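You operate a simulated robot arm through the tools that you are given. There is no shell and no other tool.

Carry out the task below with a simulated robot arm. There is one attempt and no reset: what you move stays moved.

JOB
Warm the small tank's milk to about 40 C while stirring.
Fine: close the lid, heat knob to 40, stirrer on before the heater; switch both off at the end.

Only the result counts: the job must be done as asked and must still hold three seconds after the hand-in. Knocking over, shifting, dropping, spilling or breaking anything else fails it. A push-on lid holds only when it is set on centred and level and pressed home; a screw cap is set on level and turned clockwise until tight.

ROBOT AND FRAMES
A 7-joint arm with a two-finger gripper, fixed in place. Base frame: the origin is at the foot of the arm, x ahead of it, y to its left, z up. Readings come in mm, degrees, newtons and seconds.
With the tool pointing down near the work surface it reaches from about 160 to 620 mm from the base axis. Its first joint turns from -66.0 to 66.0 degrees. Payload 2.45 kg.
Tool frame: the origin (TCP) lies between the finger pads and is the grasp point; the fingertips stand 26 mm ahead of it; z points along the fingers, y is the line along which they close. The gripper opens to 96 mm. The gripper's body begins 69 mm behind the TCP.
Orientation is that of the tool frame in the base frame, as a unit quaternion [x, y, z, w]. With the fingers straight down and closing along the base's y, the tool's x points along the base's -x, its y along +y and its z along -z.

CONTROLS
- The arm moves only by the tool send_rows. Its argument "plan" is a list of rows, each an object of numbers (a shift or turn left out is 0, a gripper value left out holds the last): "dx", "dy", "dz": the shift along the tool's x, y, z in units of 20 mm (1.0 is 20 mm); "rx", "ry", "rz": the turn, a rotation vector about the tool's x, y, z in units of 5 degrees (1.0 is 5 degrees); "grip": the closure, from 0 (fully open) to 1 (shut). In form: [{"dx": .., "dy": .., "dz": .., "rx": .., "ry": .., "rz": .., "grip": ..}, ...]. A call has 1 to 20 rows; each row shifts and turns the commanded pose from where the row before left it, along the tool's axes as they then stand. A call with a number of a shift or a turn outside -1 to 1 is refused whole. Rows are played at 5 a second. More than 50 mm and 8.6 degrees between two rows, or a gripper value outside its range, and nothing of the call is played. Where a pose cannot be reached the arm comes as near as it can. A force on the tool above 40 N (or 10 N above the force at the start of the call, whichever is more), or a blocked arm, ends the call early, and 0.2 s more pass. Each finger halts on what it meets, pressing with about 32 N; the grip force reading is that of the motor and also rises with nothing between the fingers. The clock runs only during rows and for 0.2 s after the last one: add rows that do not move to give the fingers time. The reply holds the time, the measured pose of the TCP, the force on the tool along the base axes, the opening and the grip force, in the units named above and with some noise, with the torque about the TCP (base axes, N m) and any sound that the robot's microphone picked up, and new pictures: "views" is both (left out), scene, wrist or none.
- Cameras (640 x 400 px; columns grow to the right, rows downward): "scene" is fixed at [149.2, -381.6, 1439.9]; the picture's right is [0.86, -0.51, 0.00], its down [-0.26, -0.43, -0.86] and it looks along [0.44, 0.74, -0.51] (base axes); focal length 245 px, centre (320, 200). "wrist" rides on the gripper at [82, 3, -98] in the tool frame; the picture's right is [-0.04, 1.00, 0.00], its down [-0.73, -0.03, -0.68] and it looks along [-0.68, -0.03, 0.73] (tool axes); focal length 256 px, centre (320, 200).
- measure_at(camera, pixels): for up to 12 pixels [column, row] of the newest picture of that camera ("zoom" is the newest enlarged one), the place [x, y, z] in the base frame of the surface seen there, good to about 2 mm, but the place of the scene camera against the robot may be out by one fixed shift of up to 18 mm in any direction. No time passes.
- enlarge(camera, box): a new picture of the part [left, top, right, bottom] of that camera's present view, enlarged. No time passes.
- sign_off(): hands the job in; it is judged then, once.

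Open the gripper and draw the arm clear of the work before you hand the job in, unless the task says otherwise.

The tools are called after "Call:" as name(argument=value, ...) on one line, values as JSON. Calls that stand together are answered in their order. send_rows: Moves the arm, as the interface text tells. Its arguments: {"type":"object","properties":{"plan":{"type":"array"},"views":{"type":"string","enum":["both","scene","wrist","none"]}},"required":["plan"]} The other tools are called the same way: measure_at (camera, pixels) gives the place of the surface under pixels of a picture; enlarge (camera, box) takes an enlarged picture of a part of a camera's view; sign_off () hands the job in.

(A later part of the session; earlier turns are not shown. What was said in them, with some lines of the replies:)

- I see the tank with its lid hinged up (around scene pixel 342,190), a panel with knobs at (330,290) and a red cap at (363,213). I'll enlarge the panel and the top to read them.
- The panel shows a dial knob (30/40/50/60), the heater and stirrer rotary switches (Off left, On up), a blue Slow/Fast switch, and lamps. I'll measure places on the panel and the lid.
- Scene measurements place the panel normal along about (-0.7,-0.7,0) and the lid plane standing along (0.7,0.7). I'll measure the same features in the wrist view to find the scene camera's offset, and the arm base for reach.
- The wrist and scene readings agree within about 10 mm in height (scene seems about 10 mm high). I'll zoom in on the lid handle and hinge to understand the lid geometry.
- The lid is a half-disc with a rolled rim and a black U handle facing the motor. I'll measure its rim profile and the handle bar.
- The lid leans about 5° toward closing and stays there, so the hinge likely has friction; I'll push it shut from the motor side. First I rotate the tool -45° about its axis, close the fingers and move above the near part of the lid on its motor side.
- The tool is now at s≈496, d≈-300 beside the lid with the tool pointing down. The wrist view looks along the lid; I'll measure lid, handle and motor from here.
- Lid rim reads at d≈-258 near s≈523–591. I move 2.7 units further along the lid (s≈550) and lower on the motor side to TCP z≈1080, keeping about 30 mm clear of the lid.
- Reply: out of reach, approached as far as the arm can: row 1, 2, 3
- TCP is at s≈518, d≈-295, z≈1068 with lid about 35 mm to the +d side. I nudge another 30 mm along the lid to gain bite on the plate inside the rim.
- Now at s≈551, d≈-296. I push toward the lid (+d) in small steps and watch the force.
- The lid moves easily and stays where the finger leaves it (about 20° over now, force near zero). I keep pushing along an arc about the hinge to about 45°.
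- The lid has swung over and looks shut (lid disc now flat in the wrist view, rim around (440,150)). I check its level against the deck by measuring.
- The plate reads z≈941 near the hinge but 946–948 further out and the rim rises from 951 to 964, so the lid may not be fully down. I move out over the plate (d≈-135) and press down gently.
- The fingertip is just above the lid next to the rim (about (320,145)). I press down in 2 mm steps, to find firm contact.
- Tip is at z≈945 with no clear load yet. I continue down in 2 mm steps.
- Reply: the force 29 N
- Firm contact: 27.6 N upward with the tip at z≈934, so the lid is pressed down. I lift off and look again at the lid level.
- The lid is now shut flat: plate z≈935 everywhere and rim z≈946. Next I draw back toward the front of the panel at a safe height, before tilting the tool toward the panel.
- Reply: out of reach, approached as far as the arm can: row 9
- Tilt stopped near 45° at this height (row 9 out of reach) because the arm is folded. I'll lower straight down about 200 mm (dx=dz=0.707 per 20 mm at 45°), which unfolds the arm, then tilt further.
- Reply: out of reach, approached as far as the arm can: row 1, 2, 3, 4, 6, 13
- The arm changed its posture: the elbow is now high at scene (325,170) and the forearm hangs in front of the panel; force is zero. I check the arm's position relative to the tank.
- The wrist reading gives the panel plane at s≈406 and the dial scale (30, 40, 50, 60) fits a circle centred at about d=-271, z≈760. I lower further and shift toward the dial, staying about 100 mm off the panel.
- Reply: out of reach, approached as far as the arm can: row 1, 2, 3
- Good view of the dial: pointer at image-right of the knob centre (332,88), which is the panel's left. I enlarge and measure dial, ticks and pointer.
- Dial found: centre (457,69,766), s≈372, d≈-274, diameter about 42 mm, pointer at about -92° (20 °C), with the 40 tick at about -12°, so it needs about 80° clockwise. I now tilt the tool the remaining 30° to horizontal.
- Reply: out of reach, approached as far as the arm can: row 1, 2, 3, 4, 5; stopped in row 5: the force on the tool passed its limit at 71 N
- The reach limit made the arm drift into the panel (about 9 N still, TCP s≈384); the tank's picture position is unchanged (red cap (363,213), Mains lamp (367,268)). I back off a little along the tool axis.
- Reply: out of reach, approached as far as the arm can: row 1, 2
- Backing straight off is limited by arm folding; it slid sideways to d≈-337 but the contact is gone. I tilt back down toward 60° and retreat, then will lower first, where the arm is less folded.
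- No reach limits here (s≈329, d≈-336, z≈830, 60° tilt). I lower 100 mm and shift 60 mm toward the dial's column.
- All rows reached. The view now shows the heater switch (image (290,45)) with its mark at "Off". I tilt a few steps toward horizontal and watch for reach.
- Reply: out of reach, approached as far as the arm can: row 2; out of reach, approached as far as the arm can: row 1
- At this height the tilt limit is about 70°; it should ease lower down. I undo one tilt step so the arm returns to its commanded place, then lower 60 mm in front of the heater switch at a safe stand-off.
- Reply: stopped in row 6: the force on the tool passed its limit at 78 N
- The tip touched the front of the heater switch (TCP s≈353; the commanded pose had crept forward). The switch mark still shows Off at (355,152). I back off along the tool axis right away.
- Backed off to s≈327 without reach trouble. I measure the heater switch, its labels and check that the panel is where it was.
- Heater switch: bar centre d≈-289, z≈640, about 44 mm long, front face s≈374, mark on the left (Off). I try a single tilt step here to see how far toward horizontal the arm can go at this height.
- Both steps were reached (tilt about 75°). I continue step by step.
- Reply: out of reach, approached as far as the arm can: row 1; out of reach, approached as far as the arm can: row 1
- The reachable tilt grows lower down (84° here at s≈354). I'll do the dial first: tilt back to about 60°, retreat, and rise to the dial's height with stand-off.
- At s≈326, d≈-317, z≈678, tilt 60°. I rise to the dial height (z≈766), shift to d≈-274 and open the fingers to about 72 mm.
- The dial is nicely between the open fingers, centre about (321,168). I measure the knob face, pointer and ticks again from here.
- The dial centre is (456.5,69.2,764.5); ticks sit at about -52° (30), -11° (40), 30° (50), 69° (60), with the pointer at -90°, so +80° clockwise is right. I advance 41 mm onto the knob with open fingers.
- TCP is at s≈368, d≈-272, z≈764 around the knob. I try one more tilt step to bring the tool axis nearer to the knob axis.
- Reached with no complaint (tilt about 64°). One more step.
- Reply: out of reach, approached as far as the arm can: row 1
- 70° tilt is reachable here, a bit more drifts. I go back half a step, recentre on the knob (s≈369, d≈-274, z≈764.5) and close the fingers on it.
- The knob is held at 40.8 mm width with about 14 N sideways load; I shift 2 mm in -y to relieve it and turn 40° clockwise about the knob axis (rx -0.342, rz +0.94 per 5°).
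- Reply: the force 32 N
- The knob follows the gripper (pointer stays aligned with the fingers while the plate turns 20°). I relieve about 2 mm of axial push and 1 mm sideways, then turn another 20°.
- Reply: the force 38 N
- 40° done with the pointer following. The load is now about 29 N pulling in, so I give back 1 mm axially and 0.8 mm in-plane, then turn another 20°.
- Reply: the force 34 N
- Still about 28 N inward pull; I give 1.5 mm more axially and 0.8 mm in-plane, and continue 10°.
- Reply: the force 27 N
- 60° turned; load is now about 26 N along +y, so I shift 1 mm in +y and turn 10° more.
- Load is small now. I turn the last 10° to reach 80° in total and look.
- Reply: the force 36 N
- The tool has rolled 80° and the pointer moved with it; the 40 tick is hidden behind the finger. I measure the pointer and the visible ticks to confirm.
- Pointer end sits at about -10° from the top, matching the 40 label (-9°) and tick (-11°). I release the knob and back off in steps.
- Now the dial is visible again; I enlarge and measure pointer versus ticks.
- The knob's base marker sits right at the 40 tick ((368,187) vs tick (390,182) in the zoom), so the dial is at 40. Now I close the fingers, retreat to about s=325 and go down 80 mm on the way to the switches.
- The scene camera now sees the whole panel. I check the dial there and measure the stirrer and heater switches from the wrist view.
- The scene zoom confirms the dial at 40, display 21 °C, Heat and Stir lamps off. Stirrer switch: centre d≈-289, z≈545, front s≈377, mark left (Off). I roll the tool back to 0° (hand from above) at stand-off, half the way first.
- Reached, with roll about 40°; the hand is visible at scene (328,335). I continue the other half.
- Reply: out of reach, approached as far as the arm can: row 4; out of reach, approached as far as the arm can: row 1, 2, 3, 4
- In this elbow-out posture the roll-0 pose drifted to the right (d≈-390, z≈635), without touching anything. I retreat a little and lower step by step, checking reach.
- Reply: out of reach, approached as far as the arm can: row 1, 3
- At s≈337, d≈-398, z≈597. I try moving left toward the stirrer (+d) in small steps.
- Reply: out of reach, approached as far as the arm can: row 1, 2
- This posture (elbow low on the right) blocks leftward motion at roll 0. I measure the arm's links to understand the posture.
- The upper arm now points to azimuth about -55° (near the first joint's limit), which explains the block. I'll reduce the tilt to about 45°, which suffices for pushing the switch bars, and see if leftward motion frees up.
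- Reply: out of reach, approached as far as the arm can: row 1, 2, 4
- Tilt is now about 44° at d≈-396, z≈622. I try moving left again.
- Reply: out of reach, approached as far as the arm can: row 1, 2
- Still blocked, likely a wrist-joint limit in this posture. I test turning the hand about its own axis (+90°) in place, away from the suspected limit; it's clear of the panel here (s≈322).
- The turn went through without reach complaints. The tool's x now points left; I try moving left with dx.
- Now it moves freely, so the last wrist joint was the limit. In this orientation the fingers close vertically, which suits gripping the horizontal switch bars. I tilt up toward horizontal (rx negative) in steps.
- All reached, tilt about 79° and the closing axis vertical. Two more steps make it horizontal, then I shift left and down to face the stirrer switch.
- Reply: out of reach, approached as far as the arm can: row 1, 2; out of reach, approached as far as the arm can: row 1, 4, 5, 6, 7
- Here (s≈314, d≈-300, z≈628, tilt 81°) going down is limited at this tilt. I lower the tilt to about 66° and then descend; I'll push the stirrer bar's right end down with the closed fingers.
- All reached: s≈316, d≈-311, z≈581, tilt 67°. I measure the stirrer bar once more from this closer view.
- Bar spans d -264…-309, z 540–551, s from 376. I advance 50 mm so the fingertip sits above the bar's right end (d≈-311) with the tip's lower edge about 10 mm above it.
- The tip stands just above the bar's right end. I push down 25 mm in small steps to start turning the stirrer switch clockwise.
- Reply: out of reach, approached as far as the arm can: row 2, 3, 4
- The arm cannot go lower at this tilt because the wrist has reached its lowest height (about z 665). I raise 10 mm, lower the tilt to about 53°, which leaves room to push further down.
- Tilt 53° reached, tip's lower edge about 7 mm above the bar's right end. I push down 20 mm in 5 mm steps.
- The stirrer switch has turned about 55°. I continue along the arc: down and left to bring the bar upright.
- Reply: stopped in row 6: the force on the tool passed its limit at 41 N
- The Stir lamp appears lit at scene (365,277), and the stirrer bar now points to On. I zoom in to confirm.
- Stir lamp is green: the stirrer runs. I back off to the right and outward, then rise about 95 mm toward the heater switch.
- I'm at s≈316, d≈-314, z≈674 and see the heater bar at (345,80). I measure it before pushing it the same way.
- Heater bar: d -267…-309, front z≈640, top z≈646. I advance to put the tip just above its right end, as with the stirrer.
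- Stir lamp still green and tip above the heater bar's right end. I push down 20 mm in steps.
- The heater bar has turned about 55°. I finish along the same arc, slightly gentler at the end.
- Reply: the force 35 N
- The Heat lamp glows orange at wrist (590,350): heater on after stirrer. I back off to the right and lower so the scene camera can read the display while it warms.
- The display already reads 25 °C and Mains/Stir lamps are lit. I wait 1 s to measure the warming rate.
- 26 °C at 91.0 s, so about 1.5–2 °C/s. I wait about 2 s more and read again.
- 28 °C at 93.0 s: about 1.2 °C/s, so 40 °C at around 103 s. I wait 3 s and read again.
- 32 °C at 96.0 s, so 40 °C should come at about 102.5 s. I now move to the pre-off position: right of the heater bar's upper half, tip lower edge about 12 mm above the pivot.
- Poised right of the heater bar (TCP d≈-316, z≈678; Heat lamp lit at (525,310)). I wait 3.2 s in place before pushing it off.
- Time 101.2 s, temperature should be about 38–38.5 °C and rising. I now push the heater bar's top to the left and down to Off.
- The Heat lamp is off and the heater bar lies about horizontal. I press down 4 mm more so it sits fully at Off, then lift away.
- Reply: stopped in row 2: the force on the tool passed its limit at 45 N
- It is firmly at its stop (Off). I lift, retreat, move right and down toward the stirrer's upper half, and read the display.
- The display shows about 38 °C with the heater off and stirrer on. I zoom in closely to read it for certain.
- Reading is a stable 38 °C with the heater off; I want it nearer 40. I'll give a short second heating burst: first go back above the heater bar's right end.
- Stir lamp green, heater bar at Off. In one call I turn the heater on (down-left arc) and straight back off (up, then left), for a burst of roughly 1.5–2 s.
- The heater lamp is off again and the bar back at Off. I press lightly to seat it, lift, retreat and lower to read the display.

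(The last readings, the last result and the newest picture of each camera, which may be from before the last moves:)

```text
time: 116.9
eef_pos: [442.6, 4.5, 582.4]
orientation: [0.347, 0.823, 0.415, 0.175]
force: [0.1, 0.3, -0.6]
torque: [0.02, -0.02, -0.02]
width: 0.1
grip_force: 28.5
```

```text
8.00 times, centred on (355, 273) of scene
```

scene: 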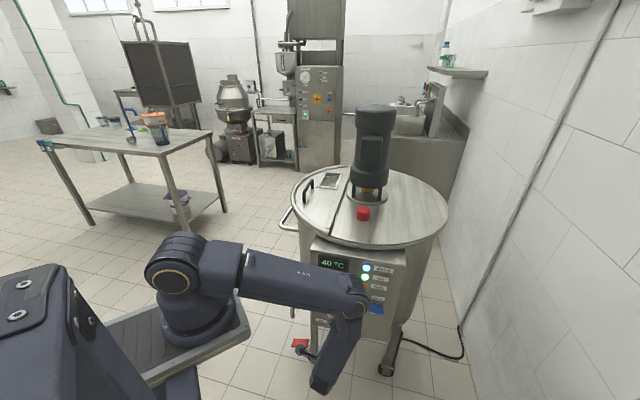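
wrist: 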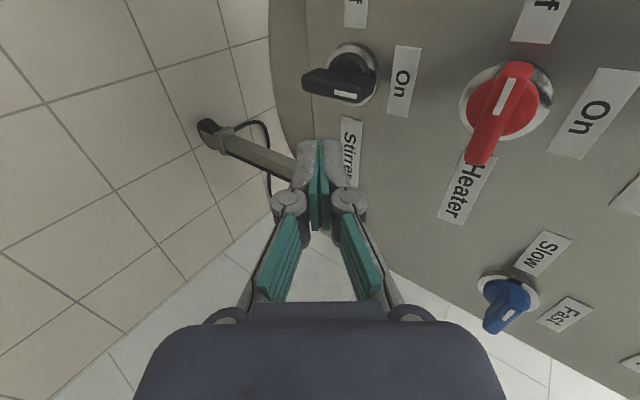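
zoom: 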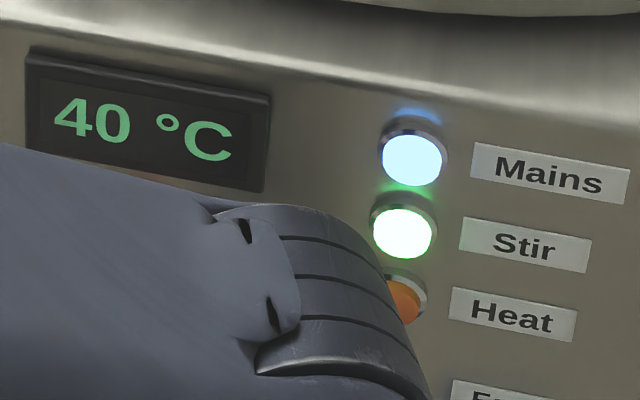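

The display reads 40 °C, heater off, stirrer still on. Now I advance to the right of the stirrer bar's upper half to switch it off.

Call:
send_rows(plan=[{"dx": -0.15}, {"dy": 0.5, "dz": 0.667}, {"dy": 0.5, "dz": 0.667}, {"dy": 0.5, "dz": 0.667}, {}], views="wrist")

```text
time: 118.1
eef_pos: [481.7, 37.3, 582.1]
orientation: [0.347, 0.822, 0.415, 0.176]
force: [-0.6, 0.1, 0.1]
torque: [-0.01, 0.04, 0.0]
width: 0.0
grip_force: 29.0
```

wrist: 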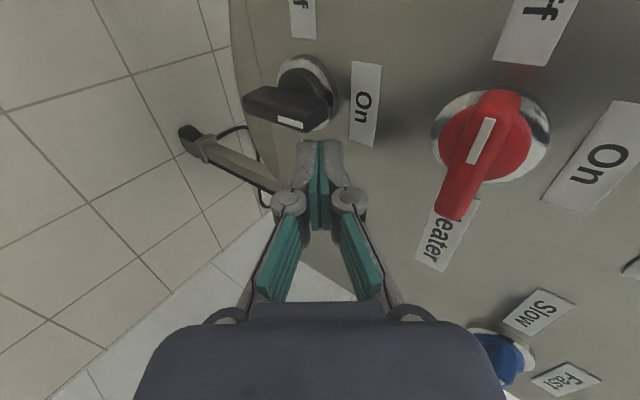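

Poised like before (d≈-314, z≈582). I push the stirrer bar's top left and down to Off.

Call:
send_rows(plan=[{"dx": 0.4, "dy": -0.1, "dz": 0.075}, {"dx": 0.3}, {"dx": 0.3}, {"dx": 0.3}, {"dx": 0.2, "dy": -0.04, "dz": 0.03}, {"dx": 0.05, "dy": -0.08, "dz": 0.06}, {"dy": -0.08, "dz": 0.06}, {"dy": -0.06, "dz": 0.045}, {}])

Call:
enlarge(camera="scene", box=[325, 248, 385, 298])

```text
time: 120.1
eef_pos: [459.8, 58.7, 573.3]
orientation: [0.347, 0.822, 0.415, 0.175]
force: [-0.3, 0.6, 2.9]
torque: [0.07, -0.03, 0.02]
width: 0.1
grip_force: 29.0
```

scene: 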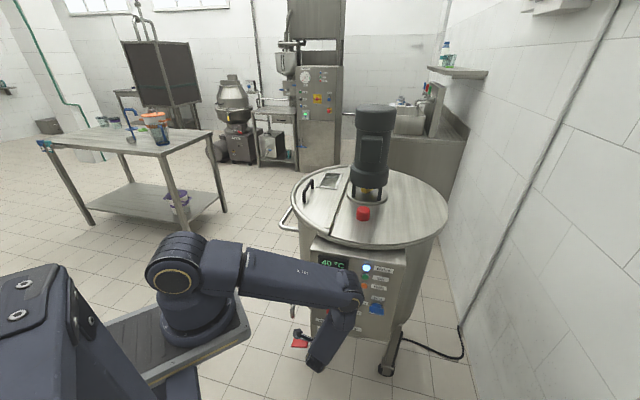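
wrist: 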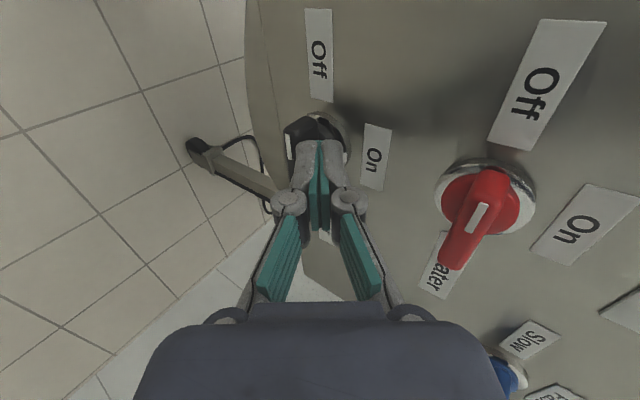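

```text
8.00 times, centred on (355, 273) of scene
```

zoom: 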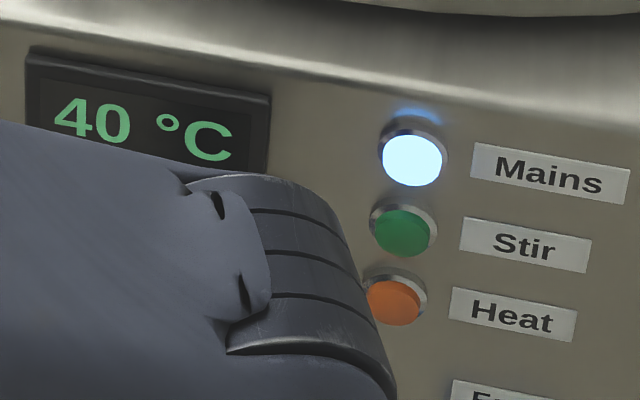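

Both lamps are out and the display shows 40 °C. I seat the switch lightly, lift off, retreat from the panel and open the gripper.

Call:
send_rows(plan=[{"dy": -0.06, "dz": 0.045}, {"dy": 0.3, "dz": -0.225}, {"dy": -0.5, "dz": -0.67}, {"dy": -0.5, "dz": -0.67}, {"dy": -0.5, "dz": -0.67}, {"dx": -0.9}, {"dx": -0.9}, {"dx": -0.9}, {"dy": -0.3, "dz": -0.4}, {"grip": 0.3}, {}, {}, {}])

Call:
enlarge(camera="scene", box=[300, 240, 410, 340])

```text
time: 122.9
eef_pos: [453.7, -21.1, 581.3]
orientation: [0.347, 0.823, 0.415, 0.175]
force: [0.1, 0.4, 0.0]
torque: [0.02, 0.01, 0.03]
width: 67.3
grip_force: 0.0
```

scene: 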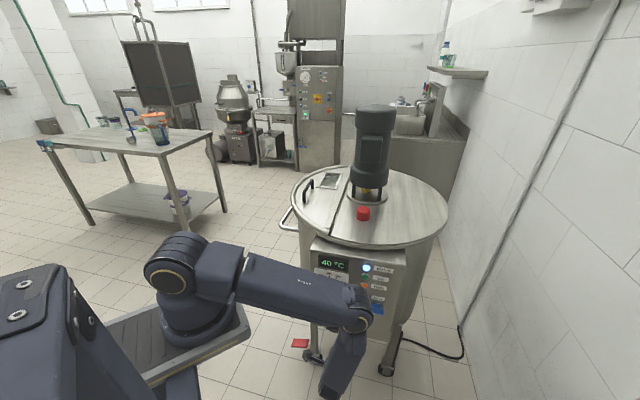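
wrist: 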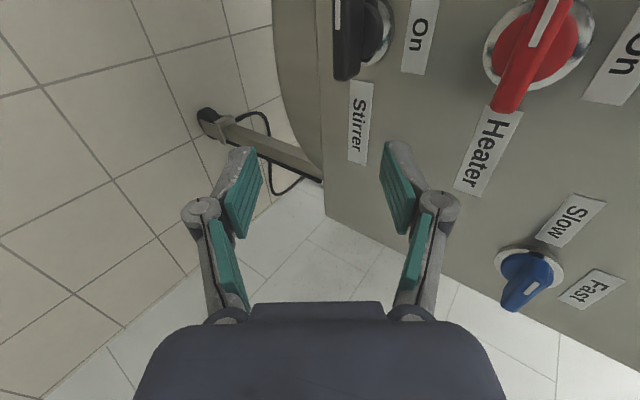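

```text
4.00 times, centred on (355, 290) of scene
```

zoom: 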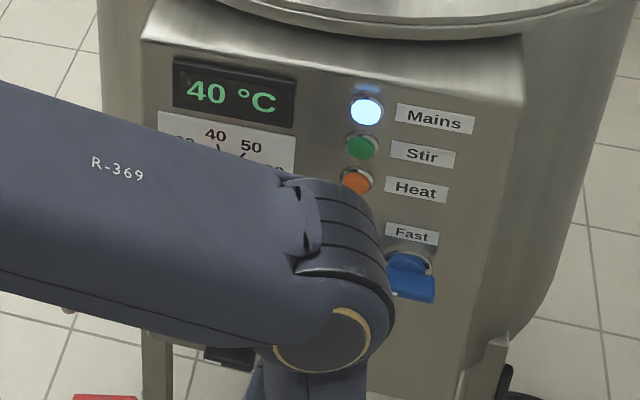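

Both switches read Off, lamps out, display 40 °C, lid shut. I draw the hand a bit further away from the panel.

Call:
send_rows(plan=[{"dy": -0.6, "dz": -0.8}, {"dy": -0.6, "dz": -0.8}, {"dx": -1}, {"dx": -1}, {"grip": 0}, {}])

Call:
enlarge(camera="scene", box=[270, 150, 430, 340])

```text
time: 124.3
eef_pos: [452.6, -79.5, 580.2]
orientation: [0.346, 0.823, 0.415, 0.175]
force: [0.0, -0.9, 0.1]
torque: [0.01, 0.02, 0.04]
width: 95.9
grip_force: 0.0
```

scene: 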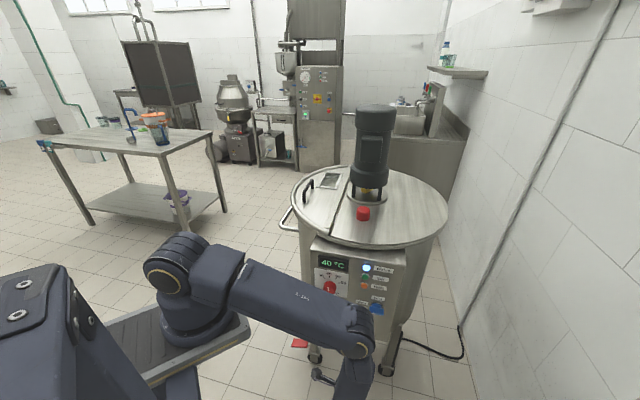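
wrist: 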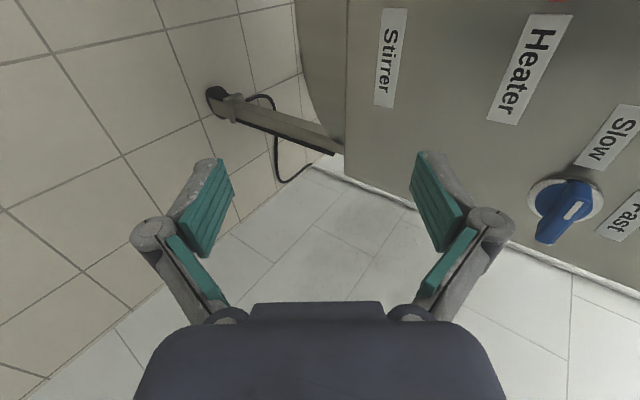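

```text
2.11 times, centred on (350, 245) of scene
```

zoom: 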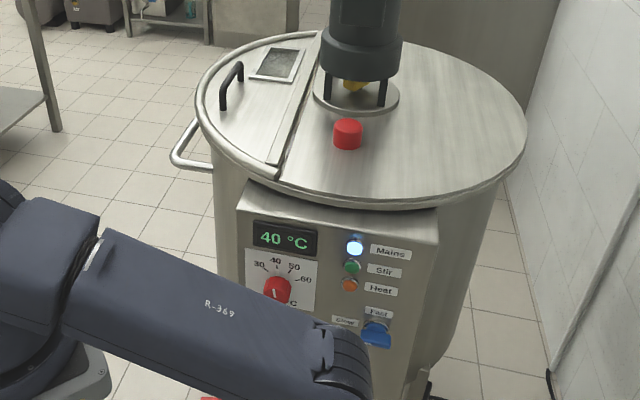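

The lid is shut, the dial is at 40, the display reads 40 °C, the Stir and Heat lamps are out, and the arm is clear with the gripper open. I hand the job in.

Call:
sign_off()

```text
The job is handed in.
```

The job is handed in: the small tank's milk reads 40 °C and the lid is shut. The dial is at 40, and the heater and stirrer are both off.

- **Order:** I closed the lid, set the dial to 40, turned the stirrer on, then the heater. At the end I switched the heater off before the stirrer.
- **Two heating runs:** I switched the heater off slightly early, at 38 °C. With the stirrer still running I gave it one short burst, which brought it to 40 °C.
- **Bumps:** Before any switch was turned, the gripper touched the panel and then the front of the heater switch. The force peaked at 71 N and 78 N. Neither changed a setting, nothing looked damaged, and the tank did not appear to move in the pictures.

The arm is drawn back from the panel with the gripper open.
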